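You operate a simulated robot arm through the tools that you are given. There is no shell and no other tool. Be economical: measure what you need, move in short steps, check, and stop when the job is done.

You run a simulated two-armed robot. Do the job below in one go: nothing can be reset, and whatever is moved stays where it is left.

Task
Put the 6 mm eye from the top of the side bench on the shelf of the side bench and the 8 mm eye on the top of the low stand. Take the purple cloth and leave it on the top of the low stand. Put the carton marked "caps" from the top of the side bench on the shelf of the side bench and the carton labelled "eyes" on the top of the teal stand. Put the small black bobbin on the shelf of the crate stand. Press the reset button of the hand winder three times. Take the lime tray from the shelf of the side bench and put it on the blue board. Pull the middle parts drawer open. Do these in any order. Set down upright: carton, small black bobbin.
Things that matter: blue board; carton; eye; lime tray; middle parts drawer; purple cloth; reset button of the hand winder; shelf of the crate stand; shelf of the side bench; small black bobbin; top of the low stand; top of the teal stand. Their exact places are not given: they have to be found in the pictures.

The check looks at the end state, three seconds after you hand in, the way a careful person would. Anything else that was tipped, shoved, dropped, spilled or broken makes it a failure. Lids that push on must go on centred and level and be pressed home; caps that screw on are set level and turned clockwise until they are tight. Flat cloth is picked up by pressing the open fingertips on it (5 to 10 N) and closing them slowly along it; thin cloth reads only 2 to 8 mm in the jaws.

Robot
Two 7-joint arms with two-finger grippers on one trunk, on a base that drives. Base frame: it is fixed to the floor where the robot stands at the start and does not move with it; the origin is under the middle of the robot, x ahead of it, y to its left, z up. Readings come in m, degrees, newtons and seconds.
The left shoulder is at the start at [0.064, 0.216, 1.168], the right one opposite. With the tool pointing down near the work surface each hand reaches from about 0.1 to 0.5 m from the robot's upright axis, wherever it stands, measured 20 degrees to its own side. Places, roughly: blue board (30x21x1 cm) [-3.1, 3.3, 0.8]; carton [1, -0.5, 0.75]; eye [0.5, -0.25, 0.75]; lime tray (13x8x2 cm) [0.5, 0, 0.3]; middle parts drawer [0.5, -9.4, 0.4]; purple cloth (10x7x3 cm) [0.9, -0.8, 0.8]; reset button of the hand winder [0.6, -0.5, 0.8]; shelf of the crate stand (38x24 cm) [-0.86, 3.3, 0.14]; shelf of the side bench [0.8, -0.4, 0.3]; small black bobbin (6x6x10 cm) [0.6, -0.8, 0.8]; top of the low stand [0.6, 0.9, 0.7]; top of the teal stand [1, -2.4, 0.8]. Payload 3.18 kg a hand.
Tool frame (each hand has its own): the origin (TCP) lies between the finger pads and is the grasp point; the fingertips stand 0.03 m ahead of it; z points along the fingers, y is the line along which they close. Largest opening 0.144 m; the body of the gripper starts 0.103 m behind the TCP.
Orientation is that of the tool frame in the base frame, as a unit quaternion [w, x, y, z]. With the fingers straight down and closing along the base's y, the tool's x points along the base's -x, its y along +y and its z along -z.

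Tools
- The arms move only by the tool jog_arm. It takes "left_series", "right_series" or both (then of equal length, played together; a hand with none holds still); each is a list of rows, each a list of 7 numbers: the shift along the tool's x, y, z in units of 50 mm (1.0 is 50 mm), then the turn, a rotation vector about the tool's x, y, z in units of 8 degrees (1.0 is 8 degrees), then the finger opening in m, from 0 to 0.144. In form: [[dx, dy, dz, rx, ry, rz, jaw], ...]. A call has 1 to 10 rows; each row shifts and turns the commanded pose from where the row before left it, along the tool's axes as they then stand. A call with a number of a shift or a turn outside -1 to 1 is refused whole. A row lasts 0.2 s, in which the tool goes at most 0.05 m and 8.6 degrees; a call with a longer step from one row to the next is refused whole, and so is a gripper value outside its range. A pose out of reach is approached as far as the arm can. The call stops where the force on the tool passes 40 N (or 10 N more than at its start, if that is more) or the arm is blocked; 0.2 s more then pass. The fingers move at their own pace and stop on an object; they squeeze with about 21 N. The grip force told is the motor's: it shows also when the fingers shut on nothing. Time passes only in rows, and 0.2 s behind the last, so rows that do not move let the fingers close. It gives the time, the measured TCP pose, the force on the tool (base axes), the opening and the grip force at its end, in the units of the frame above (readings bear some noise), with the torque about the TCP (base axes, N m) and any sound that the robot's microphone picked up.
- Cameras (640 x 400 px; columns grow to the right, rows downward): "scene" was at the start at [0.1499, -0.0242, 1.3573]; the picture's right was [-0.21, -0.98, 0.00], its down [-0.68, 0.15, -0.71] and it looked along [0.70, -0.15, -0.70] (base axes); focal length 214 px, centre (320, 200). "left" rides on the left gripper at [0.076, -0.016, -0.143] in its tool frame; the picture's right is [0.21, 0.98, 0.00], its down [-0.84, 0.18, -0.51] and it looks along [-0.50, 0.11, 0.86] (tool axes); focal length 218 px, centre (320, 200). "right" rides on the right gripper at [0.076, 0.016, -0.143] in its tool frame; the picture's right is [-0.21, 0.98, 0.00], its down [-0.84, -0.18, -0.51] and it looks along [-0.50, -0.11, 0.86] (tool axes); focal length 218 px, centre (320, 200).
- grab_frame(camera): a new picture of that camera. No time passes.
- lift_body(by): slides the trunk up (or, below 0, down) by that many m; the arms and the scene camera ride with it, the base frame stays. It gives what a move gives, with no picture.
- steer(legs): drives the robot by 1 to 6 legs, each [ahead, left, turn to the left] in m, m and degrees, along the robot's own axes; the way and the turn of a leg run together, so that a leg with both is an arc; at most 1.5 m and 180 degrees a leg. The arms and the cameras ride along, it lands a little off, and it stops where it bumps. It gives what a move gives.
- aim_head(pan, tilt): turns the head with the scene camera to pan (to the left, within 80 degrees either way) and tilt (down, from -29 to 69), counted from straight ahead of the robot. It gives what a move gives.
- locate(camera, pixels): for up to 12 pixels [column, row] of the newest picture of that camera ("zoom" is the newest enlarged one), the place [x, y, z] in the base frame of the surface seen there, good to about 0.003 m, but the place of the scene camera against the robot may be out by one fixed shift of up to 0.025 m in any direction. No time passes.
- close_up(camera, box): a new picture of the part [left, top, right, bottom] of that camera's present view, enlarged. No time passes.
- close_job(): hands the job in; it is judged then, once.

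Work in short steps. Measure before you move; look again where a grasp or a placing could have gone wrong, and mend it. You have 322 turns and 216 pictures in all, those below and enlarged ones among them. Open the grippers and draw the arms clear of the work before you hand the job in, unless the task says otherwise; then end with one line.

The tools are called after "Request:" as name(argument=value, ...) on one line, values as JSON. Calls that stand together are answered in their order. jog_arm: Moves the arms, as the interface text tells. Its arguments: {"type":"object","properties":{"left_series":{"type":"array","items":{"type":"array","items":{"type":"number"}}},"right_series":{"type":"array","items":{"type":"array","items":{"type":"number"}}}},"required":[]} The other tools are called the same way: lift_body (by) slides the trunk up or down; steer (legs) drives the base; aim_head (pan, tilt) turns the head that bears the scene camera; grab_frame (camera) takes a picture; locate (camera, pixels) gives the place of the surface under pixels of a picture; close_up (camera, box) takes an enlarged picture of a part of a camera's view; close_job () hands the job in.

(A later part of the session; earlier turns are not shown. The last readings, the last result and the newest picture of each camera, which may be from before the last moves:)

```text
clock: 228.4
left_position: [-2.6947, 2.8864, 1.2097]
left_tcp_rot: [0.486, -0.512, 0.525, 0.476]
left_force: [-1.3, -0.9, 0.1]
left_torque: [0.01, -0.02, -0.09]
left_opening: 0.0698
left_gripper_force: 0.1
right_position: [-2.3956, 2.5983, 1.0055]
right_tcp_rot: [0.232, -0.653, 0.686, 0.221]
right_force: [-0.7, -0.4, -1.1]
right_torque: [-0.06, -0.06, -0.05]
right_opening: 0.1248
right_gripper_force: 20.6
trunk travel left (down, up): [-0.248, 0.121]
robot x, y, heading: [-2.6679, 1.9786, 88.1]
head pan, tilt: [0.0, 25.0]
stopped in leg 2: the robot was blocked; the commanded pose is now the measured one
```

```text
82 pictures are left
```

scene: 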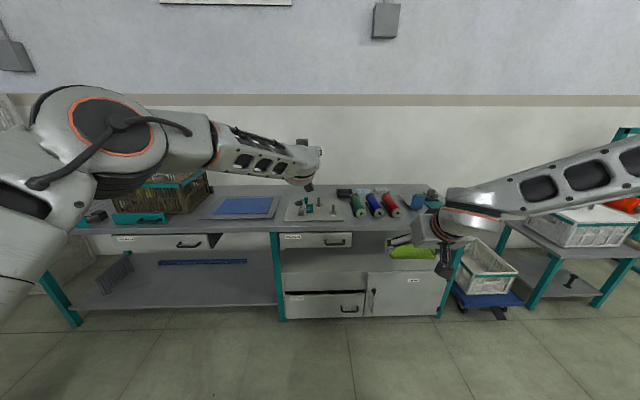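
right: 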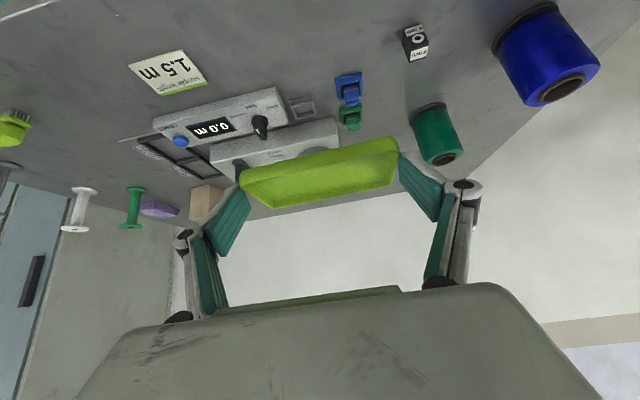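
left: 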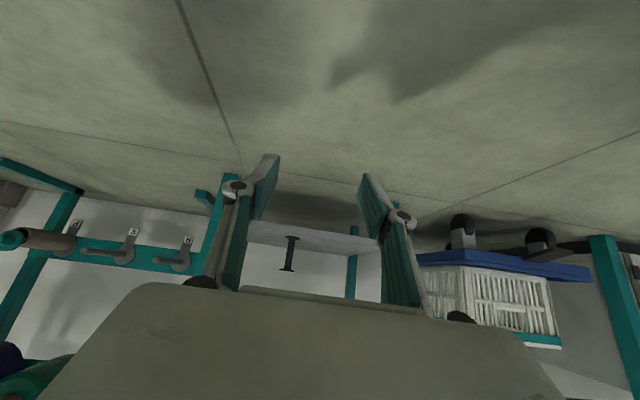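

The robot was stopped by something on its left. I look left, and locate the blue board at (243,206).

Request:
locate(camera="scene", pixels=[[243, 206], [212, 217], [272, 214], [225, 198], [276, 198], [277, 225], [320, 228], [240, 225], [200, 190], [300, 210]])

Request:
aim_head(pan=75, tilt=35)

Request:
grab_frame(camera="scene")

```text
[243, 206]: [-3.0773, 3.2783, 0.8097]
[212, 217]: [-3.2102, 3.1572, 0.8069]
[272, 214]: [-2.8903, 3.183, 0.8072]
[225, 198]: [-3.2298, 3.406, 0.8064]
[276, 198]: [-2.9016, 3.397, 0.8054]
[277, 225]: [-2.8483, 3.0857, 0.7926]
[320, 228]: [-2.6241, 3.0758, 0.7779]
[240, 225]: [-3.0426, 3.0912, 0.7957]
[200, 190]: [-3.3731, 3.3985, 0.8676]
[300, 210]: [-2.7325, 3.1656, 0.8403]
```

```text
clock: 229.9
left_position: [-2.6922, 2.8867, 1.21]
left_tcp_rot: [0.485, -0.511, 0.527, 0.476]
left_force: [-0.6, 0.1, 1.0]
left_torque: [0.0, 0.02, -0.01]
left_opening: 0.07
left_gripper_force: 0.1
right_position: [-2.3923, 2.5993, 1.0048]
right_tcp_rot: [0.231, -0.653, 0.686, 0.223]
right_force: [-0.2, 0.2, -1.2]
right_torque: [-0.03, 0.01, 0.02]
right_opening: 0.1248
right_gripper_force: 21.0
trunk travel left (down, up): [-0.248, 0.121]
robot x, y, heading: [-2.6677, 1.9779, 88.4]
head pan, tilt: [75.0, 35.0]
```

```text
81 pictures are left
```

scene: 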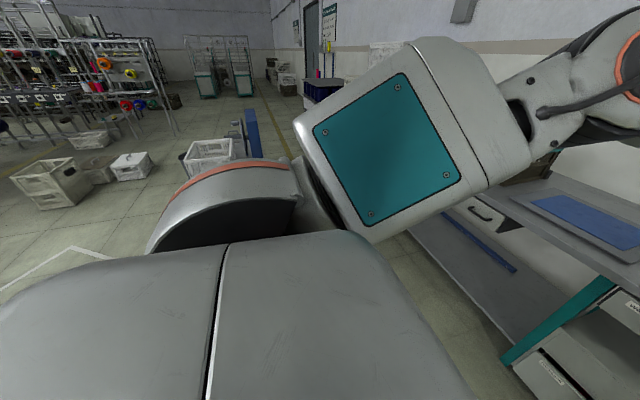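

I ease right 0.15 m and look down the left side.

Request:
steer(legs=[[0, -0.15, 0], [0, 0, -35]])

Request:
aim_head(pan=80, tilt=30)

Request:
grab_frame(camera="scene")

Request:
grab_frame(camera="left")

```text
clock: 233.5
left_position: [-2.0268, 2.7339, 1.2103]
left_tcp_rot: [0.604, -0.331, 0.655, 0.311]
left_force: [-0.7, -0.6, -0.5]
left_torque: [0.01, 0.01, 0.04]
left_opening: 0.0698
left_gripper_force: 0.0
right_position: [-1.9434, 2.3287, 1.0055]
right_tcp_rot: [0.287, -0.42, 0.849, 0.143]
right_force: [0.7, 0.8, -1.6]
right_torque: [-0.03, 0.0, 0.03]
right_opening: 0.125
right_gripper_force: 20.7
trunk travel left (down, up): [-0.248, 0.121]
robot x, y, heading: [-2.5214, 1.9739, 53.6]
head pan, tilt: [75.0, 35.0]
```

```text
clock: 234.2
left_position: [-2.0281, 2.7347, 1.2096]
left_tcp_rot: [0.604, -0.332, 0.655, 0.311]
left_force: [-0.8, -0.7, -0.3]
left_torque: [0.0, -0.02, -0.02]
left_opening: 0.0698
left_gripper_force: 0.0
right_position: [-1.9438, 2.3297, 1.0054]
right_tcp_rot: [0.287, -0.421, 0.848, 0.144]
right_force: [0.1, -0.6, -1.3]
right_torque: [-0.02, -0.02, -0.03]
right_opening: 0.1249
right_gripper_force: 20.4
trunk travel left (down, up): [-0.248, 0.121]
robot x, y, heading: [-2.5231, 1.9762, 53.8]
head pan, tilt: [80.0, 30.0]
```

```text
80 pictures are left
```

scene: 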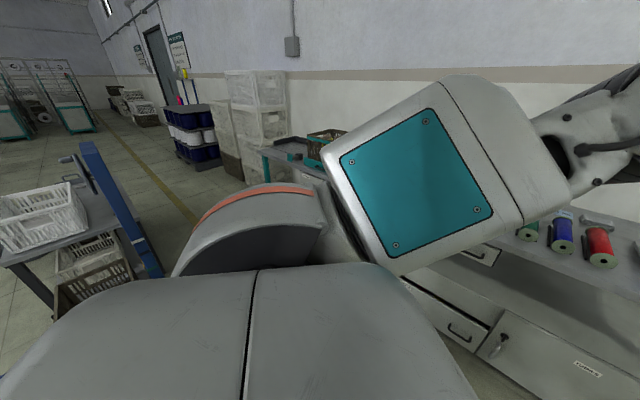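

```text
79 pictures are left
```

left: 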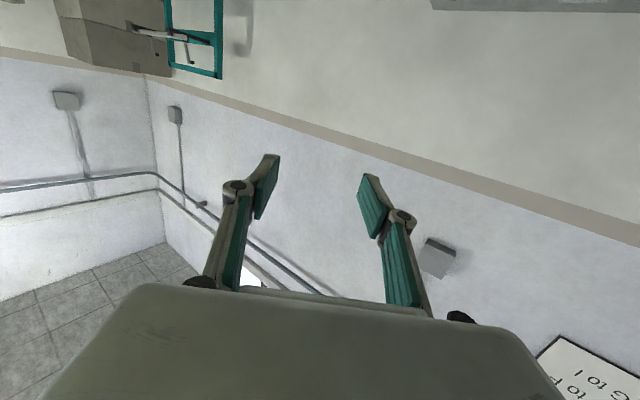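

A frame with a blue post and crates stands at left; I locate it to keep clear.

Request:
locate(camera="scene", pixels=[[130, 240], [95, 160], [155, 270], [40, 210], [90, 260], [60, 295], [25, 260], [290, 150]])

Request:
close_up(camera="scene", box=[0, 130, 220, 320])

```text
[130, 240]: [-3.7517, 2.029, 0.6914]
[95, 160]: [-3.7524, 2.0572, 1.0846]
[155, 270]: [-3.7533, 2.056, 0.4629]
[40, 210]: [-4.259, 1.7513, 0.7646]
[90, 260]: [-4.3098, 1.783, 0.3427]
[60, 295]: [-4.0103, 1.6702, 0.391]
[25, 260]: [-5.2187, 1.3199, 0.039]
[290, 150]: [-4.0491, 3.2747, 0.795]
```

```text
2.11 times, centred on (110, 225) of scene
```

zoom: 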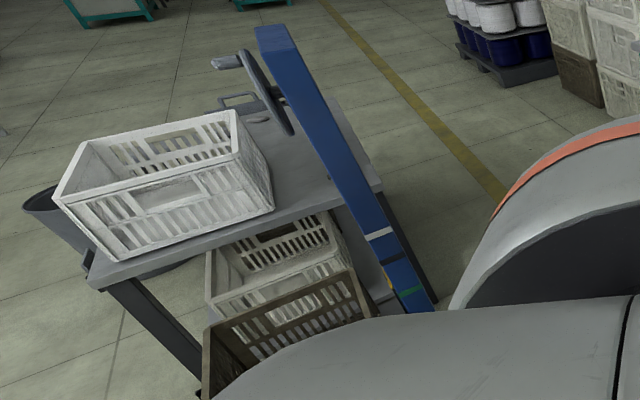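

Something hidden may lie between; I turn to face that area and look.

Request:
steer(legs=[[0.1, -0.2, 0], [0, 0, 80]])

Request:
aim_head(pan=20, tilt=40)

Request:
grab_frame(camera="scene")

```text
clock: 240.0
left_position: [-2.9801, 2.5439, 1.2103]
left_tcp_rot: [-0.258, 0.677, -0.282, -0.629]
left_force: [-0.2, -0.1, 0.3]
left_torque: [0.0, 0.02, -0.03]
left_opening: 0.0701
left_gripper_force: 0.0
right_position: [-2.5655, 2.5625, 1.006]
right_tcp_rot: [-0.125, 0.871, -0.373, -0.294]
right_force: [-0.8, -0.1, -1.1]
right_torque: [-0.03, -0.06, 0.01]
right_opening: 0.1246
right_gripper_force: 20.8
trunk travel left (down, up): [-0.248, 0.121]
robot x, y, heading: [-2.3075, 1.9368, 134.7]
head pan, tilt: [80.0, 30.0]
```

```text
clock: 241.3
left_position: [-2.9788, 2.5438, 1.2103]
left_tcp_rot: [-0.257, 0.677, -0.282, -0.629]
left_force: [-0.2, 0.4, 0.1]
left_torque: [-0.01, -0.01, -0.03]
left_opening: 0.0698
left_gripper_force: 0.0
right_position: [-2.5649, 2.5638, 1.0064]
right_tcp_rot: [-0.126, 0.87, -0.374, -0.295]
right_force: [0.2, -0.1, -1.5]
right_torque: [-0.03, -0.04, -0.03]
right_opening: 0.1246
right_gripper_force: 20.8
trunk travel left (down, up): [-0.248, 0.121]
robot x, y, heading: [-2.3041, 1.9373, 134.8]
head pan, tilt: [20.0, 40.0]
```

```text
77 pictures are left
```

scene: 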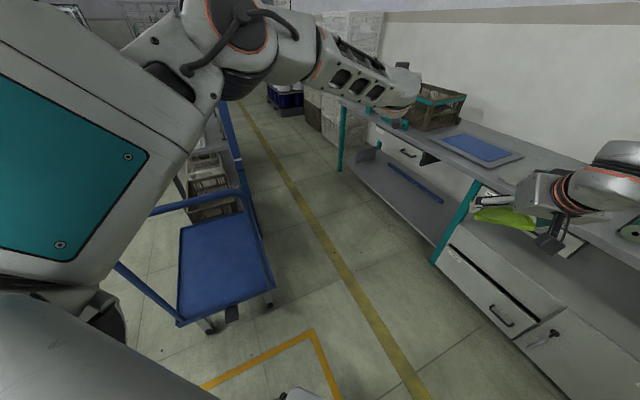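

A blue platform trolley is what blocked me. I locate it to route around.

Request:
locate(camera="scene", pixels=[[275, 285], [240, 215], [185, 318], [245, 190], [155, 210], [130, 275], [430, 262], [350, 165], [480, 150]])

```text
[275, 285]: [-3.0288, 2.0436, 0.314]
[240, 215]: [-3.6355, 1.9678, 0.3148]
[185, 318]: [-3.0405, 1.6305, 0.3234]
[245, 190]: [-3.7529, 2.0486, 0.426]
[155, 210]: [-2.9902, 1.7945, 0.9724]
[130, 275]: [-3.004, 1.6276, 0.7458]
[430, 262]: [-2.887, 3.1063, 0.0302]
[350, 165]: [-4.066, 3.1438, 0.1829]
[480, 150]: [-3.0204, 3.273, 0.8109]
```

The aisle between the trolley (y<2.05) and the table (y>3.08) is wide enough. I turn to heading 90, go ahead 0.66 and strafe left 1.0.

Request:
steer(legs=[[0, 0, -44.8], [0.66, 0, 0], [0, 0.6, 0]])

Request:
aim_head(pan=15, tilt=45)

Request:
grab_frame(camera="scene")

```text
clock: 252.1
left_position: [-2.9834, 3.4923, 1.2099]
left_tcp_rot: [-0.469, 0.527, -0.509, -0.492]
left_force: [0.4, -0.1, -0.1]
left_torque: [0.01, -0.01, 0.01]
left_opening: 0.0701
left_gripper_force: 0.0
right_position: [-2.6667, 3.223, 1.0052]
right_tcp_rot: [-0.223, 0.674, -0.666, -0.229]
right_force: [0.3, 1.1, -0.5]
right_torque: [0.0, -0.01, 0.01]
right_opening: 0.1247
right_gripper_force: 20.6
trunk travel left (down, up): [-0.248, 0.121]
robot x, y, heading: [-2.9027, 2.5883, 91.7]
head pan, tilt: [20.0, 40.0]
```

```text
clock: 252.8
left_position: [-2.9833, 3.493, 1.2098]
left_tcp_rot: [-0.469, 0.528, -0.511, -0.491]
left_force: [-0.5, -0.1, -0.9]
left_torque: [0.01, 0.0, 0.0]
left_opening: 0.0702
left_gripper_force: 0.2
right_position: [-2.6666, 3.2236, 1.0064]
right_tcp_rot: [-0.225, 0.674, -0.666, -0.229]
right_force: [0.4, 0.0, -2.1]
right_torque: [-0.03, -0.01, -0.01]
right_opening: 0.1247
right_gripper_force: 21.4
trunk travel left (down, up): [-0.248, 0.121]
robot x, y, heading: [-2.9028, 2.59, 92.0]
head pan, tilt: [15.0, 45.0]
```

```text
76 pictures are left
```

scene: 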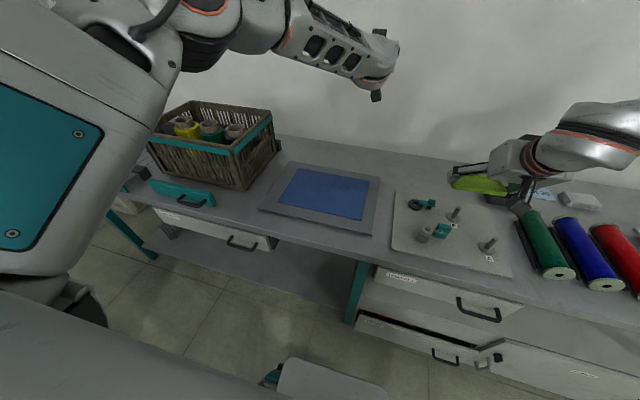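

I locate the blue board's extent and drive a further 0.41 m left.

Request:
locate(camera="scene", pixels=[[325, 193], [277, 203], [365, 220], [293, 168], [370, 182], [262, 210], [378, 236], [385, 205], [215, 160]])

Request:
steer(legs=[[0, 0.41, -2]])

Request:
grab_frame(camera="right")

```text
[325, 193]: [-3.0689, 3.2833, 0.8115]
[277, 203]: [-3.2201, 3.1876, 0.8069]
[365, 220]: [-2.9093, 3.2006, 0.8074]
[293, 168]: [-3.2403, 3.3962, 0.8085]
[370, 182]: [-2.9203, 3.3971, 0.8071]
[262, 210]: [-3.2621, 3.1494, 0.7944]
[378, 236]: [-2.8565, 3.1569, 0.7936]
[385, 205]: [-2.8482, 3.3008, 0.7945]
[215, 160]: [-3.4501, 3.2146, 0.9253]
```

```text
clock: 256.9
left_position: [-3.3571, 3.4909, 1.2098]
left_tcp_rot: [0.48, -0.516, 0.521, 0.481]
left_force: [0.7, 0.5, 0.1]
left_torque: [0.02, 0.0, 0.0]
left_opening: 0.0701
left_gripper_force: 0.1
right_position: [-3.0519, 3.2103, 1.0048]
right_tcp_rot: [0.229, -0.66, 0.68, 0.224]
right_force: [-0.2, -0.1, -2.0]
right_torque: [-0.02, 0.02, 0.0]
right_opening: 0.1247
right_gripper_force: 21.1
trunk travel left (down, up): [-0.248, 0.121]
robot x, y, heading: [-3.3169, 2.5814, 89.4]
head pan, tilt: [15.0, 45.0]
```

```text
75 pictures are left
```

right: 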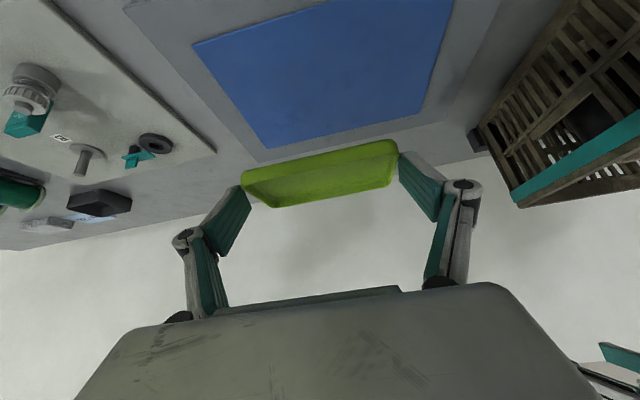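

I locate the board with the right-hand camera.

Request:
locate(camera="right", pixels=[[195, 45], [265, 145], [425, 112], [445, 20], [340, 70], [200, 80], [250, 155], [440, 130], [500, 120]])

```text
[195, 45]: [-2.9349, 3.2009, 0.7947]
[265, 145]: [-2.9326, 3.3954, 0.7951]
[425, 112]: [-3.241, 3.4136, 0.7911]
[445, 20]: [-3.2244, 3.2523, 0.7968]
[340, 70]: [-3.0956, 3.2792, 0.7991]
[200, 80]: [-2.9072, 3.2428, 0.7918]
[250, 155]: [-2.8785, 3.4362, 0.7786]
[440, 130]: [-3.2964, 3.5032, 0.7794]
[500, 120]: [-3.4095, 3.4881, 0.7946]
```

Board's blue top: x -3.235…-2.93, y 3.19…3.40, z 0.797. I level the tray (tilt -2.8°) and move to 40 mm above its centre.

Request:
jog_arm(right_series=[[0, 0, 0, 0, -0.35, 0, 0.1], [0.203, 0.155, 0.724, 0, 0, 0, 0.1], [0.203, 0.155, 0.724, 0, 0, 0, 0.1], [0.203, 0.155, 0.724, 0, 0, 0, 0.1], [0.203, 0.155, 0.724, 0, 0, 0, 0.1], [0, 0, 0, 0, 0, 0, 0.1]])

Request:
grab_frame(camera="right")

Request:
grab_frame(camera="scene")

```text
clock: 258.4
left_position: [-3.3568, 3.4894, 1.2097]
left_tcp_rot: [0.48, -0.516, 0.521, 0.481]
left_force: [0.0, -0.3, 0.0]
left_torque: [-0.03, 0.0, -0.02]
left_opening: 0.0703
left_gripper_force: 0.1
right_position: [-3.0732, 3.2664, 0.8783]
right_tcp_rot: [0.246, -0.654, 0.673, 0.241]
right_force: [0.2, 0.6, -1.4]
right_torque: [-0.1, -0.01, -0.02]
right_opening: 0.1247
right_gripper_force: 20.8
right hand out of reach, approached as far as the arm can: row 5
trunk travel left (down, up): [-0.248, 0.121]
robot x, y, heading: [-3.3146, 2.5866, 89.3]
head pan, tilt: [15.0, 45.0]
```

```text
74 pictures are left
```

right: 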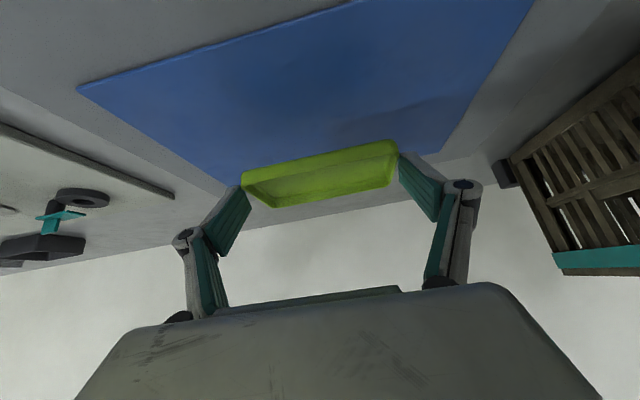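

```text
73 pictures are left
```

scene: 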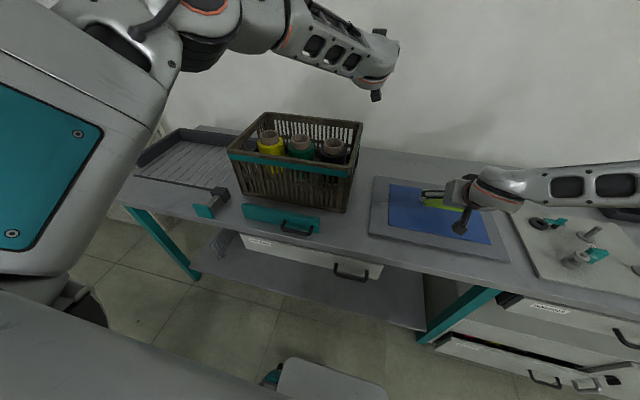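

I try lowering further by 35 mm.

Request:
jog_arm(right_series=[[0.22, 0, 0.27, 0, 0, 0, 0.1], [0.22, 0, 0.27, 0, 0, 0, 0.1], [0, 0, 0, 0, 0, 0, 0.1]])

```text
clock: 259.1
left_position: [-3.356, 3.4891, 1.2096]
left_tcp_rot: [0.48, -0.516, 0.522, 0.481]
left_force: [-0.3, 0.2, 0.4]
left_torque: [0.04, -0.03, -0.02]
left_opening: 0.0701
left_gripper_force: 0.0
right_position: [-3.059, 3.2594, 0.8534]
right_tcp_rot: [0.245, -0.654, 0.674, 0.24]
right_force: [0.1, 0.7, -0.9]
right_torque: [-0.03, 0.02, -0.03]
right_opening: 0.1248
right_gripper_force: 20.8
right hand out of reach, approached as far as the arm can: row 1, 2
trunk travel left (down, up): [-0.248, 0.121]
robot x, y, heading: [-3.3149, 2.5815, 89.6]
head pan, tilt: [15.0, 45.0]
```

It drifts outward at the limit, but is still well within the board. I lower the rest while letting the hand go 25 mm outward.

Request:
jog_arm(right_series=[[0.13, -0.25, 0.16, 0, 0, 0, 0.1], [0.13, -0.25, 0.16, 0, 0, 0, 0.1], [0, 0, 0, 0, 0, 0, 0.1]])

Request:
grab_frame(camera="right")

```text
clock: 259.9
left_position: [-3.3571, 3.4894, 1.211]
left_tcp_rot: [0.48, -0.516, 0.521, 0.481]
left_force: [-0.2, 0.3, -0.6]
left_torque: [0.0, 0.03, 0.0]
left_opening: 0.0698
left_gripper_force: 0.0
right_position: [-3.036, 3.2598, 0.8326]
right_tcp_rot: [0.246, -0.654, 0.673, 0.24]
right_force: [0.1, -0.7, -1.6]
right_torque: [-0.07, -0.01, 0.01]
right_opening: 0.1246
right_gripper_force: 21.6
trunk travel left (down, up): [-0.248, 0.121]
robot x, y, heading: [-3.3141, 2.5852, 89.5]
head pan, tilt: [15.0, 45.0]
```

```text
72 pictures are left
```

right: 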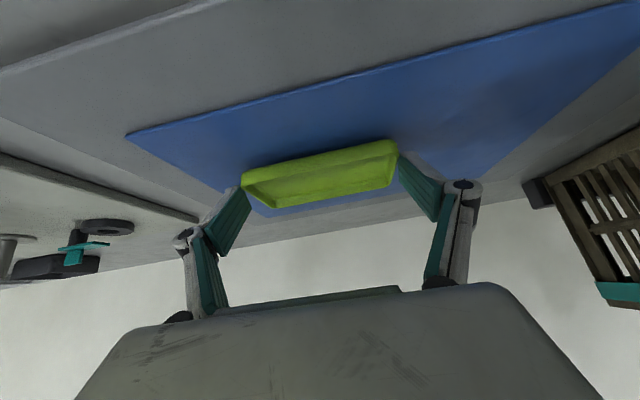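

Tray is within the board, nearly down. I lower the last few mm.

Request:
jog_arm(right_series=[[0.04, -0.04, 0.05, 0, 0, 0, 0.1], [0, 0, 0, 0, 0, 0, 0.1]])

Request:
jog_arm(right_series=[[0.03, -0.03, 0.035, 0, 0, 0, 0.1], [0, 0, 0, 0, 0, 0, 0.1]])

```text
clock: 260.6
left_position: [-3.3563, 3.4906, 1.2106]
left_tcp_rot: [0.48, -0.517, 0.521, 0.481]
left_force: [-0.4, -0.3, -0.6]
left_torque: [0.02, -0.02, -0.01]
left_opening: 0.07
left_gripper_force: 0.1
right_position: [-3.0323, 3.2594, 0.8287]
right_tcp_rot: [0.246, -0.653, 0.675, 0.24]
right_force: [-0.2, 0.1, -0.6]
right_torque: [-0.03, 0.01, 0.0]
right_opening: 0.125
right_gripper_force: 20.9
trunk travel left (down, up): [-0.248, 0.121]
robot x, y, heading: [-3.3148, 2.5844, 89.6]
head pan, tilt: [15.0, 45.0]
```

```text
clock: 261.1
left_position: [-3.3564, 3.4897, 1.211]
left_tcp_rot: [0.48, -0.516, 0.52, 0.482]
left_force: [-0.5, -0.1, 0.1]
left_torque: [0.02, 0.0, -0.01]
left_opening: 0.07
left_gripper_force: 0.2
right_position: [-3.0322, 3.2594, 0.8272]
right_tcp_rot: [0.246, -0.654, 0.673, 0.242]
right_force: [-0.8, -0.3, 3.1]
right_torque: [0.2, -0.22, 0.06]
right_opening: 0.1248
right_gripper_force: 21.5
trunk travel left (down, up): [-0.248, 0.121]
robot x, y, heading: [-3.3137, 2.5879, 89.8]
head pan, tilt: [15.0, 45.0]
```

Contact (3 N). I open fully and retract up and back along the tool.

Request:
jog_arm(right_series=[[0, 0, 0, 0, 0, 0, 0.144], [0, 0, 0, 0, 0, 0, 0.144], [-0.3, 0, -0.36, 0, 0, 0, 0.144], [-0.6, 0, -0.72, 0, 0, 0, 0.144], [-0.6, 0, -0.72, 0, 0, 0, 0.144], [-0.6, 0, -0.72, 0, 0, 0, 0.144], [-0.3, 0, -0.36, 0, 0, 0, 0.144]])

Request:
grab_frame(camera="right")

```text
clock: 262.8
left_position: [-3.3576, 3.4901, 1.2091]
left_tcp_rot: [0.48, -0.516, 0.521, 0.481]
left_force: [0.0, -0.1, -0.7]
left_torque: [-0.01, 0.0, 0.0]
left_opening: 0.0703
left_gripper_force: 0.0
right_position: [-3.0358, 3.2548, 1.0132]
right_tcp_rot: [0.245, -0.654, 0.674, 0.239]
right_force: [-1.2, -0.3, -0.5]
right_torque: [0.02, -0.03, 0.01]
right_opening: 0.1442
right_gripper_force: 0.2
trunk travel left (down, up): [-0.248, 0.121]
robot x, y, heading: [-3.3125, 2.5835, 89.6]
head pan, tilt: [15.0, 45.0]
```

```text
71 pictures are left
```

right: 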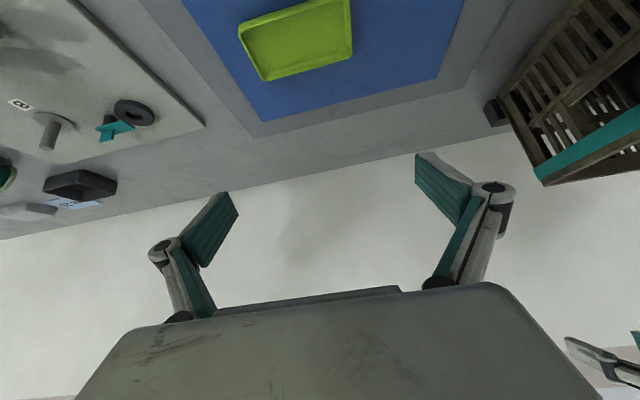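

The tray lies fully on the blue board. I drive back to the side bench by the known clear route.

Request:
steer(legs=[[0, -1.0, 0], [-0.63, 0, 0], [0, -1.5, 0], [-1.3, 0, 0], [0, 0, -90]])

Request:
aim_head(pan=-20, tilt=20)

Request:
grab_frame(camera="scene")

```text
clock: 297.6
left_position: [0.0536, 0.6962, 1.21]
left_tcp_rot: [0.679, 0.014, 0.734, -0.009]
left_force: [-0.4, 0.3, -0.5]
left_torque: [-0.04, 0.0, -0.03]
left_opening: 0.0698
left_gripper_force: 0.1
right_position: [-0.1913, 0.383, 1.0131]
right_tcp_rot: [0.343, 0.029, 0.939, -0.009]
right_force: [0.3, 0.4, -0.1]
right_torque: [0.0, 0.0, -0.02]
right_opening: 0.1442
right_gripper_force: 0.0
trunk travel left (down, up): [-0.248, 0.121]
robot x, y, heading: [-0.8539, 0.6812, -2.3]
head pan, tilt: [15.0, 45.0]
```

```text
clock: 298.6
left_position: [0.0537, 0.6969, 1.2089]
left_tcp_rot: [0.679, 0.015, 0.734, -0.01]
left_force: [0.5, 0.0, -0.6]
left_torque: [0.03, -0.03, -0.01]
left_opening: 0.0698
left_gripper_force: 0.0
right_position: [-0.1908, 0.3835, 1.0141]
right_tcp_rot: [0.344, 0.029, 0.939, -0.009]
right_force: [0.4, 0.9, -0.1]
right_torque: [-0.01, 0.02, 0.01]
right_opening: 0.144
right_gripper_force: 0.1
trunk travel left (down, up): [-0.248, 0.121]
robot x, y, heading: [-0.8549, 0.6858, -2.4]
head pan, tilt: [-20.0, 20.0]
```

```text
70 pictures are left
```

scene: 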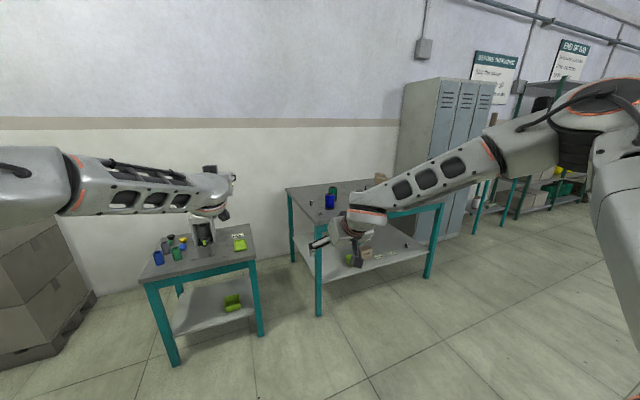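

I bring the left hand back to a 45° tilt, and check where the lockers stand relative to the bench's right side.

Request:
jog_arm(left_series=[[0, 0, -0.6, 0, 1, 0, 0.07], [0, 0, -0.6, 0, 1, 0, 0.07], [0, 0, -0.6, 0, 1, 0, 0.07], [0, 0, -0.6, 0, 1, 0, 0.07], [0, 0, -0.6, 0, 1, 0, 0.07], [0, 0, 0, 0, 0.5, 0, 0.07]])

Request:
locate(camera="scene", pixels=[[442, 200], [420, 200], [463, 236], [445, 160], [430, 270], [380, 178], [165, 320], [200, 262], [240, 244], [250, 262], [222, 232], [150, 272]])

```text
clock: 300.0
left_position: [-0.0838, 0.7002, 1.2583]
left_tcp_rot: [0.353, 0.017, 0.935, -0.004]
left_force: [-0.4, 0.1, 0.6]
left_torque: [-0.01, 0.02, -0.01]
left_opening: 0.0701
left_gripper_force: 0.0
right_position: [-0.1902, 0.3818, 1.0127]
right_tcp_rot: [0.343, 0.029, 0.939, -0.009]
right_force: [0.7, 0.5, -0.3]
right_torque: [-0.01, -0.02, 0.0]
right_opening: 0.144
right_gripper_force: 0.1
trunk travel left (down, up): [-0.248, 0.121]
robot x, y, heading: [-0.8534, 0.685, -2.1]
head pan, tilt: [-20.0, 20.0]
```

```text
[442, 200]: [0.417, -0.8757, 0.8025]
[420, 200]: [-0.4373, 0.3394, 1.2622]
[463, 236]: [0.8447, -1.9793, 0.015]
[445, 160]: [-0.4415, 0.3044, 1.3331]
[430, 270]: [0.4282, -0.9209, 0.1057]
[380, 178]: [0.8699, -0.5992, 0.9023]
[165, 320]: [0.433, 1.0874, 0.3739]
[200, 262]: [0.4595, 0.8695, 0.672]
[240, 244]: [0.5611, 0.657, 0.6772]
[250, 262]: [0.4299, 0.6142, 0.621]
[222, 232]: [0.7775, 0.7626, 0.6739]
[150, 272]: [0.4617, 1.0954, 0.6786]
```

The eye is next, by the right hand at 40° tilt. I drive to about (-0.07,0.19), heading 0.

Request:
steer(legs=[[0, -0.48, 2.2], [0.78, 0, 0]])

Request:
grab_frame(camera="right")

```text
clock: 308.7
left_position: [0.6797, 0.2503, 1.2597]
left_tcp_rot: [0.355, -0.006, 0.935, 0.005]
left_force: [-0.2, -0.5, 0.3]
left_torque: [0.02, 0.01, 0.0]
left_opening: 0.0699
left_gripper_force: 0.0
right_position: [0.5892, -0.0749, 1.014]
right_tcp_rot: [0.344, 0.004, 0.939, 0.0]
right_force: [-0.3, -0.3, 0.5]
right_torque: [0.01, 0.01, -0.02]
right_opening: 0.144
right_gripper_force: 0.2
trunk travel left (down, up): [-0.248, 0.121]
robot x, y, heading: [-0.0895, 0.1903, 0.5]
head pan, tilt: [-20.0, 20.0]
```

```text
69 pictures are left
```

right: 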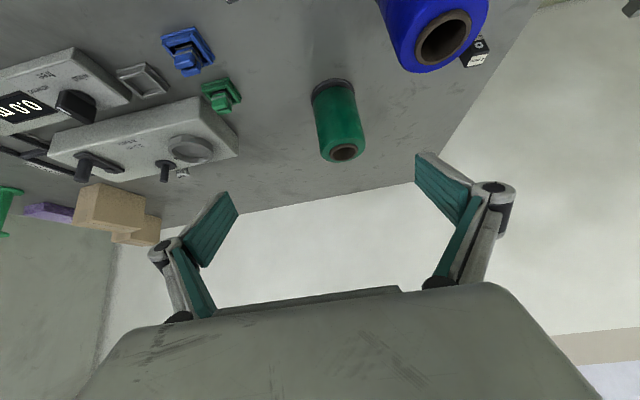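

The eye is above the picture's edge; I draw the hand back 0.13 m and look.

Request:
jog_arm(right_series=[[0.66, -0.2, -0.5, 0, 0, 0, 0.05], [0.66, -0.2, -0.5, 0, 0, 0, 0.05], [0.66, -0.2, -0.2, 0, 0, 0, 0.05], [0, 0, 0, 0, 0, 0, 0.05]])

Request:
grab_frame(camera="right")

```text
clock: 309.7
left_position: [0.6791, 0.2502, 1.2597]
left_tcp_rot: [0.355, -0.006, 0.935, 0.005]
left_force: [-0.5, 0.0, -0.2]
left_torque: [-0.01, -0.02, -0.01]
left_opening: 0.0697
left_gripper_force: 0.1
right_position: [0.4767, -0.1006, 0.9938]
right_tcp_rot: [0.344, 0.006, 0.939, -0.001]
right_force: [0.1, -1.2, 0.6]
right_torque: [-0.01, -0.01, -0.02]
right_opening: 0.0501
right_gripper_force: 0.0
trunk travel left (down, up): [-0.248, 0.121]
robot x, y, heading: [-0.0885, 0.1898, 0.4]
head pan, tilt: [-20.0, 20.0]
```

```text
68 pictures are left
```

right: 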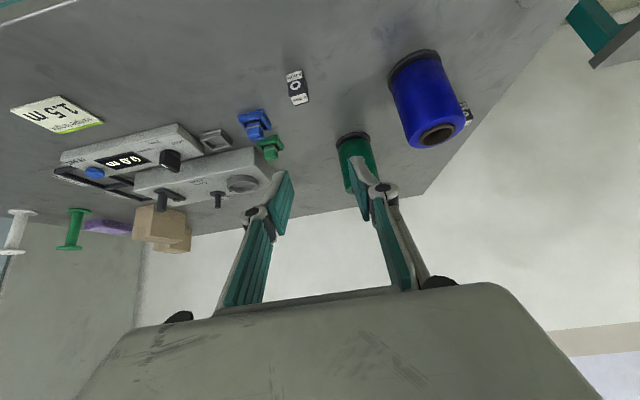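

The 8 mm eye is at (297,87); I zoom and locate it.

Request:
close_up(camera="right", box=[265, 65, 329, 110])

Request:
locate(camera="zoom", pixels=[[225, 100], [365, 75], [305, 130], [245, 260], [395, 235], [320, 300], [280, 335], [440, 305]])

```text
8.89 times, centred on (297, 88) of right
```

zoom: 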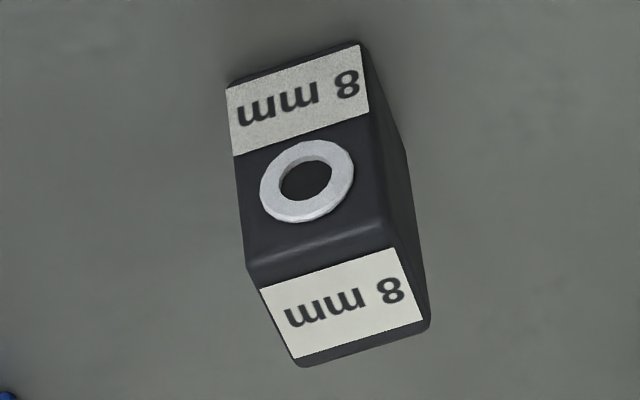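

```text
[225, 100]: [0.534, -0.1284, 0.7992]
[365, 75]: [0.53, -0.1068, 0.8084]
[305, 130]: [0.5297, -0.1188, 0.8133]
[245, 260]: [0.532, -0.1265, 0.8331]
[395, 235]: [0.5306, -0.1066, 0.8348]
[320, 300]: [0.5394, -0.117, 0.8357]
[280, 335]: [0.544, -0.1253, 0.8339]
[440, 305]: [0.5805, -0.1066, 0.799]
```

Eye front x 0.531, y -0.1285…-0.106. I approach to the grasp pose.

Request:
jog_arm(right_series=[[0.29, -0.16, 0.6, 0, 0, 0, 0.045], [0.29, -0.17, 0.8, 0, 0, 0, 0.045], [0.29, 0, 0.8, 0, 0, 0, 0.045], [0.27, 0, 0.82, 0, 0, 0, 0.045], [0, 0, 0, 0, 0, 0, 0.045]])

Request:
grab_frame(camera="right")

```text
clock: 310.9
left_position: [0.6779, 0.2496, 1.261]
left_tcp_rot: [0.355, -0.006, 0.935, 0.005]
left_force: [0.4, -1.7, 0.3]
left_torque: [0.02, 0.01, -0.07]
left_opening: 0.0699
left_gripper_force: 0.0
right_position: [0.5277, -0.1195, 0.8438]
right_tcp_rot: [0.344, 0.005, 0.939, 0.0]
right_force: [-0.7, 0.1, -0.4]
right_torque: [-0.04, 0.0, -0.02]
right_opening: 0.0448
right_gripper_force: 0.0
trunk travel left (down, up): [-0.248, 0.121]
robot x, y, heading: [-0.0887, 0.192, 0.7]
head pan, tilt: [-20.0, 20.0]
```

```text
66 pictures are left
```

right: 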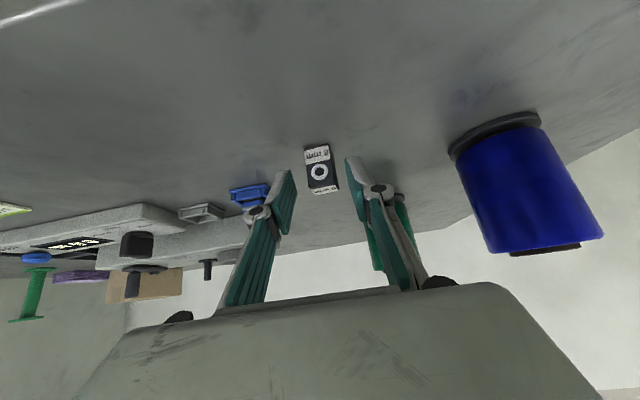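

Centred. I go 7 mm further, close, and lift.

Request:
jog_arm(right_series=[[0, 0, 0.14, 0, 0, 0, 0.045], [0, 0, 0, 0, 0, 0, 0.03], [0, 0, 0, 0, 0, 0, 0.01], [0, 0, 0, 0, 0, 0, 0.01], [-0.6, 0, -0.72, 0, 0, 0, 0.01], [-0.6, 0, -0.72, 0, 0, 0, 0.01], [-0.6, 0, -0.72, 0, 0, 0, 0.01], [-0.4, 0, -0.48, 0, 0, 0, 0.01]])

Request:
grab_frame(camera="right")

```text
clock: 312.7
left_position: [0.6797, 0.25, 1.2606]
left_tcp_rot: [0.355, -0.006, 0.935, 0.005]
left_force: [-0.3, 0.1, 0.2]
left_torque: [-0.01, 0.02, -0.01]
left_opening: 0.0698
left_gripper_force: 0.0
right_position: [0.5325, -0.1196, 1.0096]
right_tcp_rot: [0.344, 0.005, 0.939, 0.0]
right_force: [-0.1, -0.7, -0.4]
right_torque: [-0.01, -0.01, 0.02]
right_opening: 0.0211
right_gripper_force: 21.4
trunk travel left (down, up): [-0.248, 0.121]
robot x, y, heading: [-0.0885, 0.1935, 0.8]
head pan, tilt: [-20.0, 20.0]
```

```text
65 pictures are left
```

right: 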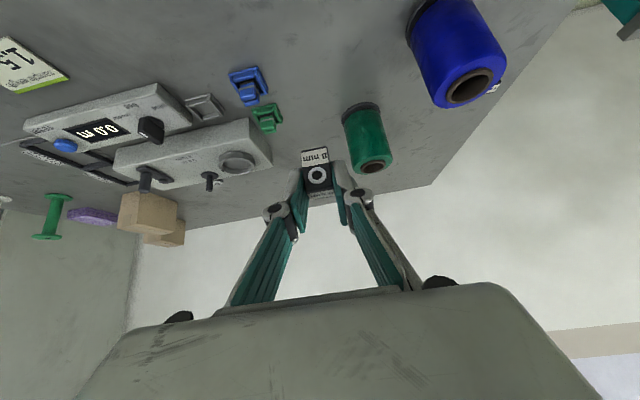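

Eye held. I pull the right hand back 0.1 m and drive to about (0.12,-0.95) for the cloth with the left hand.

Request:
jog_arm(right_series=[[0.766, 0, -0.6, 0, 0, 0, 0.01], [0.766, 0, -0.6, 0, 0, 0, 0.01], [0, 0, 0, 0, 0, 0, 0.01], [0, 0, 0, 0, 0, 0, 0.01]], left_series=[[0, 0.8, 0, 0, 0.73, 0, 0.144], [0, 0.8, 0, 0, 0.73, 0, 0.144], [0.35, 0, 0.6, 0, 0, 0, 0.144], [0.35, 0, 0.6, 0, 0, 0, 0.144]])

Request:
steer(legs=[[0, -1.14, 0], [0.18, 0, 0]])

Request:
aim_head(pan=0, tilt=40)

Request:
grab_frame(camera="scene")

Request:
grab_frame(camera="left")

```text
clock: 313.7
left_position: [0.6775, 0.3209, 1.1909]
left_tcp_rot: [0.259, -0.007, 0.966, 0.005]
left_force: [-0.3, -0.2, -0.1]
left_torque: [0.01, 0.01, -0.01]
left_opening: 0.144
left_gripper_force: 0.1
left hand out of reach, approached as far as the arm can: row 2
right_position: [0.4374, -0.1159, 1.0072]
right_tcp_rot: [0.344, 0.004, 0.939, 0.0]
right_force: [0.5, -0.6, -0.8]
right_torque: [-0.01, -0.01, 0.02]
right_opening: 0.021
right_gripper_force: 21.0
trunk travel left (down, up): [-0.248, 0.121]
robot x, y, heading: [-0.0852, 0.1882, 0.7]
head pan, tilt: [-20.0, 20.0]
```

```text
clock: 324.9
left_position: [0.8712, -0.786, 1.1915]
left_tcp_rot: [0.258, -0.013, 0.966, 0.008]
left_force: [0.6, -0.2, 0.3]
left_torque: [-0.01, 0.02, 0.01]
left_opening: 0.1442
left_gripper_force: 0.0
right_position: [0.6359, -1.2275, 1.0059]
right_tcp_rot: [0.344, -0.001, 0.939, 0.002]
right_force: [0.3, 0.1, -1.5]
right_torque: [-0.05, 0.01, -0.03]
right_opening: 0.021
right_gripper_force: 21.0
trunk travel left (down, up): [-0.248, 0.121]
robot x, y, heading: [0.106, -0.9243, 1.2]
head pan, tilt: [-20.0, 20.0]
```

```text
clock: 325.7
left_position: [0.8708, -0.7856, 1.1912]
left_tcp_rot: [0.257, -0.013, 0.966, 0.006]
left_force: [0.5, 0.4, -0.2]
left_torque: [0.03, 0.03, -0.05]
left_opening: 0.1438
left_gripper_force: 0.0
right_position: [0.6347, -1.2271, 1.0063]
right_tcp_rot: [0.344, 0.0, 0.939, 0.001]
right_force: [0.7, 0.8, -0.6]
right_torque: [-0.02, -0.01, -0.03]
right_opening: 0.0208
right_gripper_force: 21.4
trunk travel left (down, up): [-0.248, 0.121]
robot x, y, heading: [0.1086, -0.9229, 1.5]
head pan, tilt: [0.0, 40.0]
```

```text
64 pictures are left
```

scene: 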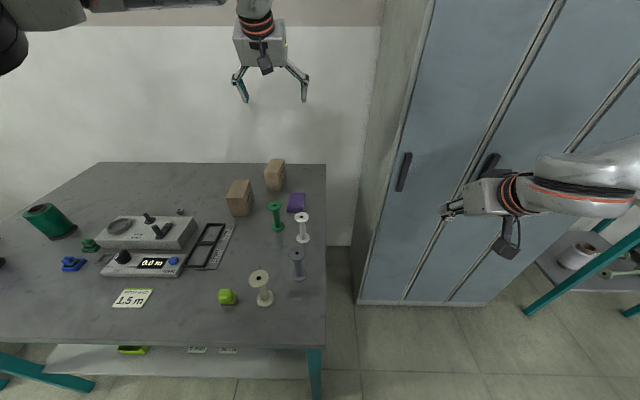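

```text
63 pictures are left
```

left: 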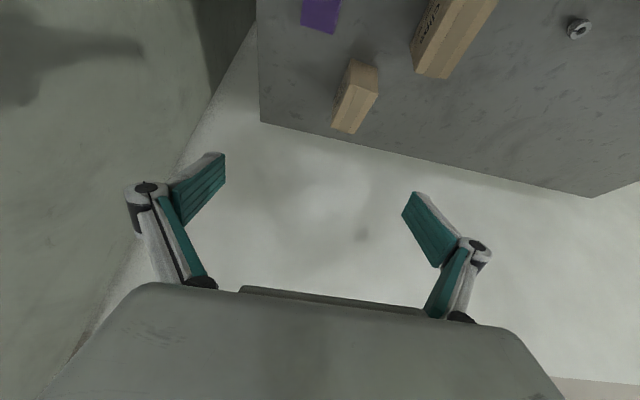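

The front carton shows text in the left view near (430,30); I zoom to read it.

Request:
close_up(camera="left", box=[280, 0, 500, 140])

Request:
close_up(camera="scene", box=[210, 145, 330, 245])

Request:
locate(camera="left", pixels=[[308, 2], [303, 28], [335, 32], [338, 3], [320, 15], [350, 100], [440, 50]])

Request:
locate(camera="scene", pixels=[[296, 202], [289, 210], [304, 212], [291, 194], [303, 195], [301, 215], [277, 204], [239, 197], [274, 172]])

```text
2.86 times, centred on (390, 70) of left
```

zoom: 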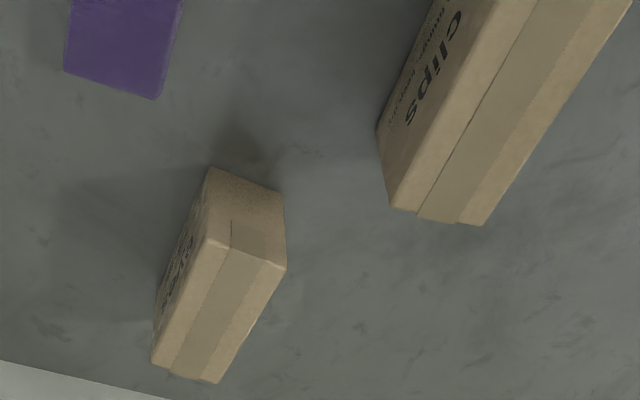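

```text
4.00 times, centred on (270, 195) of scene
```

zoom: 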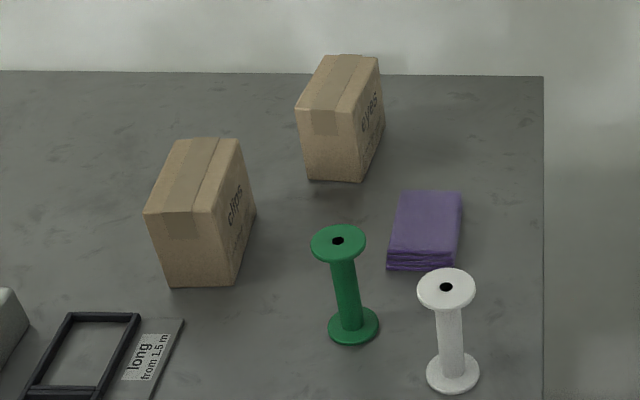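

```text
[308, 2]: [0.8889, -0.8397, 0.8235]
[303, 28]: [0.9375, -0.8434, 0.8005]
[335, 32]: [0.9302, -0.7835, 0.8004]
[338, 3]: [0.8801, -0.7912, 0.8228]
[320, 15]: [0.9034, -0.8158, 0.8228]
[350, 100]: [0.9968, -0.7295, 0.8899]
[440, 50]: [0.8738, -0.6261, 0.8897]
```

```text
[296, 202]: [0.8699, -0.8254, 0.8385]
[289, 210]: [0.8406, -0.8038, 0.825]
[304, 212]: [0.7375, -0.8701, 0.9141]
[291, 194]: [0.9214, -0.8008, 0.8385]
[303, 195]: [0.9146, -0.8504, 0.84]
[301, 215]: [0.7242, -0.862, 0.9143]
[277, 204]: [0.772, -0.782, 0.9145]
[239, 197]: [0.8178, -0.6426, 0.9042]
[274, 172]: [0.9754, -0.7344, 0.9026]
```

The far carton is "eyes", the near one "clips". The cloth is a folded stack x≈0.835–0.935, y≈-0.845…-0.785, top z 0.823. I lower the left hand above it to test reach.

Request:
jog_arm(left_series=[[0.477, -0.11, 0.833, 0, 0, 0, 0.12], [0.477, -0.11, 0.833, 0, 0, 0, 0.12], [0.477, -0.11, 0.833, 0, 0, 0, 0.12], [0.477, -0.11, 0.833, 0, 0, 0, 0.12], [0.477, -0.11, 0.833, 0, 0, 0, 0.12], [0, 0, 0, 0, 0, 0, 0.12]])

Request:
grab_frame(camera="left")

```text
clock: 327.1
left_position: [0.8708, -0.814, 0.9509]
left_tcp_rot: [0.259, -0.011, 0.966, 0.006]
left_force: [0.1, 0.7, 0.6]
left_torque: [-0.03, -0.02, 0.02]
left_opening: 0.1201
left_gripper_force: 0.0
right_position: [0.634, -1.2259, 1.0073]
right_tcp_rot: [0.344, -0.001, 0.939, 0.001]
right_force: [-0.7, 0.2, 0.2]
right_torque: [-0.01, 0.02, -0.04]
right_opening: 0.021
right_gripper_force: 21.0
trunk travel left (down, up): [-0.248, 0.121]
robot x, y, heading: [0.1085, -0.9244, 1.2]
head pan, tilt: [0.0, 40.0]
```

```text
60 pictures are left
```

left: 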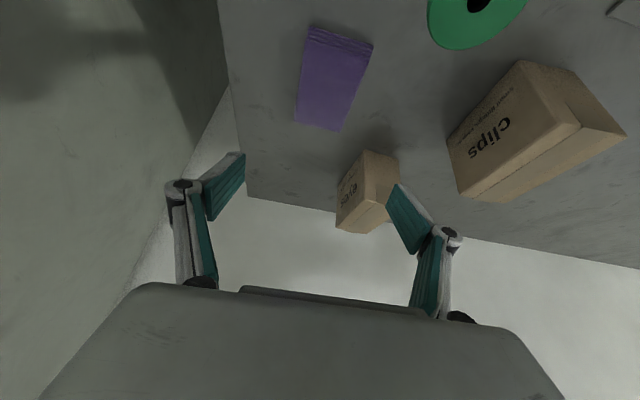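

Reach is fine. I locate the cloth's corners in this view.

Request:
locate(camera="left", pixels=[[310, 28], [371, 45], [341, 128], [297, 120], [305, 70], [358, 90], [333, 80], [372, 60], [293, 90], [430, 40]])

```text
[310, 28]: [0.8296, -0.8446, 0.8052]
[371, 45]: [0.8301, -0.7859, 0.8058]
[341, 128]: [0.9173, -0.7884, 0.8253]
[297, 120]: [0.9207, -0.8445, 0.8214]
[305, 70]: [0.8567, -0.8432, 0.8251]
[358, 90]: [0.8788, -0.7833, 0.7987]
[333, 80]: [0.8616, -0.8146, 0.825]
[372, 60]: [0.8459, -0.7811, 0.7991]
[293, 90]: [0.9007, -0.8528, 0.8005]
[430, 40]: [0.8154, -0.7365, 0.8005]
```

Cloth centre is (0.875,-0.815), aligned with the tool. I descend around it with a 100 mm opening.

Request:
jog_arm(left_series=[[0.44, 0, 0.64, 0, 0, 0, 0.1], [0.44, 0, 0.64, 0, 0, 0, 0.1], [0.4, 0, 0.6, 0, 0, 0, 0.1], [0, 0, 0, 0, 0, 0, 0.1]])

Request:
grab_frame(camera="left")

```text
clock: 328.1
left_position: [0.8633, -0.812, 0.8397]
left_tcp_rot: [0.258, -0.013, 0.966, 0.007]
left_force: [-0.1, 0.1, 0.6]
left_torque: [0.02, 0.0, 0.02]
left_opening: 0.0998
left_gripper_force: 0.0
right_position: [0.6339, -1.2269, 1.0071]
right_tcp_rot: [0.344, -0.001, 0.939, 0.001]
right_force: [0.0, 0.5, -1.0]
right_torque: [-0.02, -0.02, -0.02]
right_opening: 0.0212
right_gripper_force: 21.2
trunk travel left (down, up): [-0.248, 0.121]
robot x, y, heading: [0.1031, -0.9263, 1.2]
head pan, tilt: [0.0, 40.0]
```

```text
59 pictures are left
```

left: 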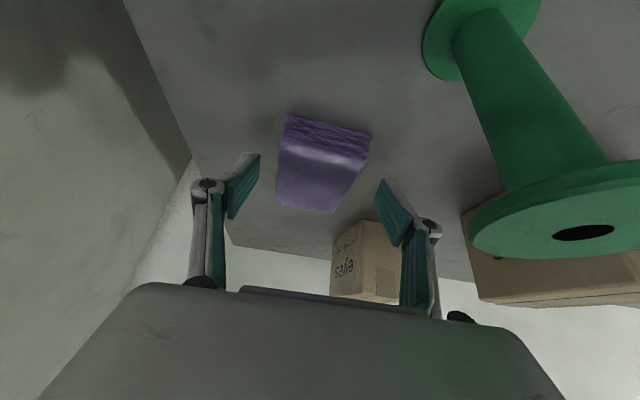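

The cloth lies between the tips. I lower 4 mm and close.

Request:
jog_arm(left_series=[[0.04, 0, 0.07, 0, 0, 0, 0.1], [0, 0, 0, 0, 0, 0, 0.08], [0, 0, 0, 0, 0, 0, 0.06], [0, 0, 0, 0, 0, 0, 0.045], [0, 0, 0, 0, 0, 0, 0.03], [0, 0, 0, 0, 0, 0, 0.02], [0, 0, 0, 0, 0, 0, 0.02]])

Request:
grab_frame(camera="left")

```text
clock: 329.7
left_position: [0.8637, -0.8124, 0.8337]
left_tcp_rot: [0.258, -0.013, 0.966, 0.007]
left_force: [1.1, -0.4, 1.9]
left_torque: [0.1, -0.06, -0.09]
left_opening: 0.0633
left_gripper_force: 20.8
right_position: [0.6352, -1.2276, 1.0075]
right_tcp_rot: [0.344, -0.001, 0.939, 0.002]
right_force: [-0.1, 0.7, -0.7]
right_torque: [0.03, -0.01, -0.02]
right_opening: 0.021
right_gripper_force: 20.9
trunk travel left (down, up): [-0.248, 0.121]
robot x, y, heading: [0.1066, -0.9252, 1.3]
head pan, tilt: [0.0, 40.0]
```

```text
58 pictures are left
```

left: 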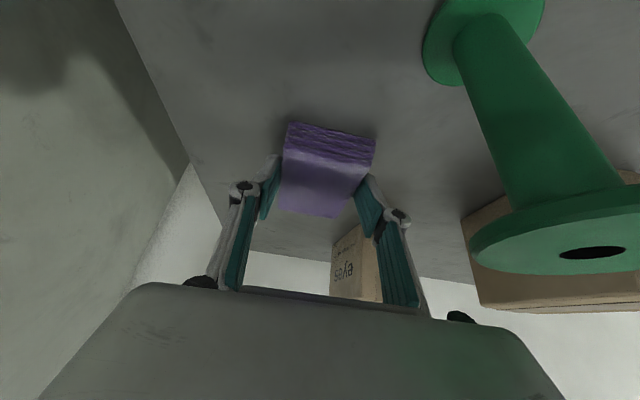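

Held at 63 mm, 21 N. I lift straight up 0.2 m.

Request:
jog_arm(left_series=[[-0.2, 0, -0.35, 0, 0, 0, 0.02], [-0.45, 0, -0.78, 0, 0, 0, 0.02], [-0.45, 0, -0.78, 0, 0, 0, 0.02], [-0.45, 0, -0.78, 0, 0, 0, 0.02], [-0.45, 0, -0.78, 0, 0, 0, 0.02], [0, 0, 0, 0, 0, 0, 0.02]])

Request:
grab_frame(camera="left")

```text
clock: 331.1
left_position: [0.8631, -0.8142, 1.0353]
left_tcp_rot: [0.257, -0.013, 0.966, 0.007]
left_force: [0.1, 0.6, 0.0]
left_torque: [0.0, 0.02, 0.01]
left_opening: 0.0633
left_gripper_force: 21.1
right_position: [0.635, -1.2265, 1.0066]
right_tcp_rot: [0.343, -0.001, 0.939, 0.002]
right_force: [0.3, 0.7, 0.1]
right_torque: [0.0, 0.01, -0.02]
right_opening: 0.0211
right_gripper_force: 20.4
trunk travel left (down, up): [-0.248, 0.121]
robot x, y, heading: [0.1067, -0.9244, 1.4]
head pan, tilt: [0.0, 40.0]
```

```text
57 pictures are left
```

left: 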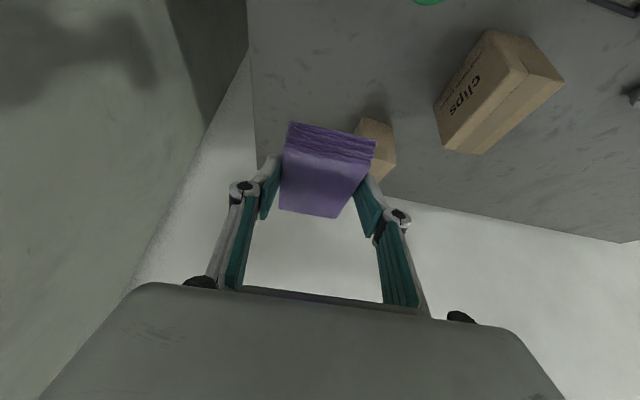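

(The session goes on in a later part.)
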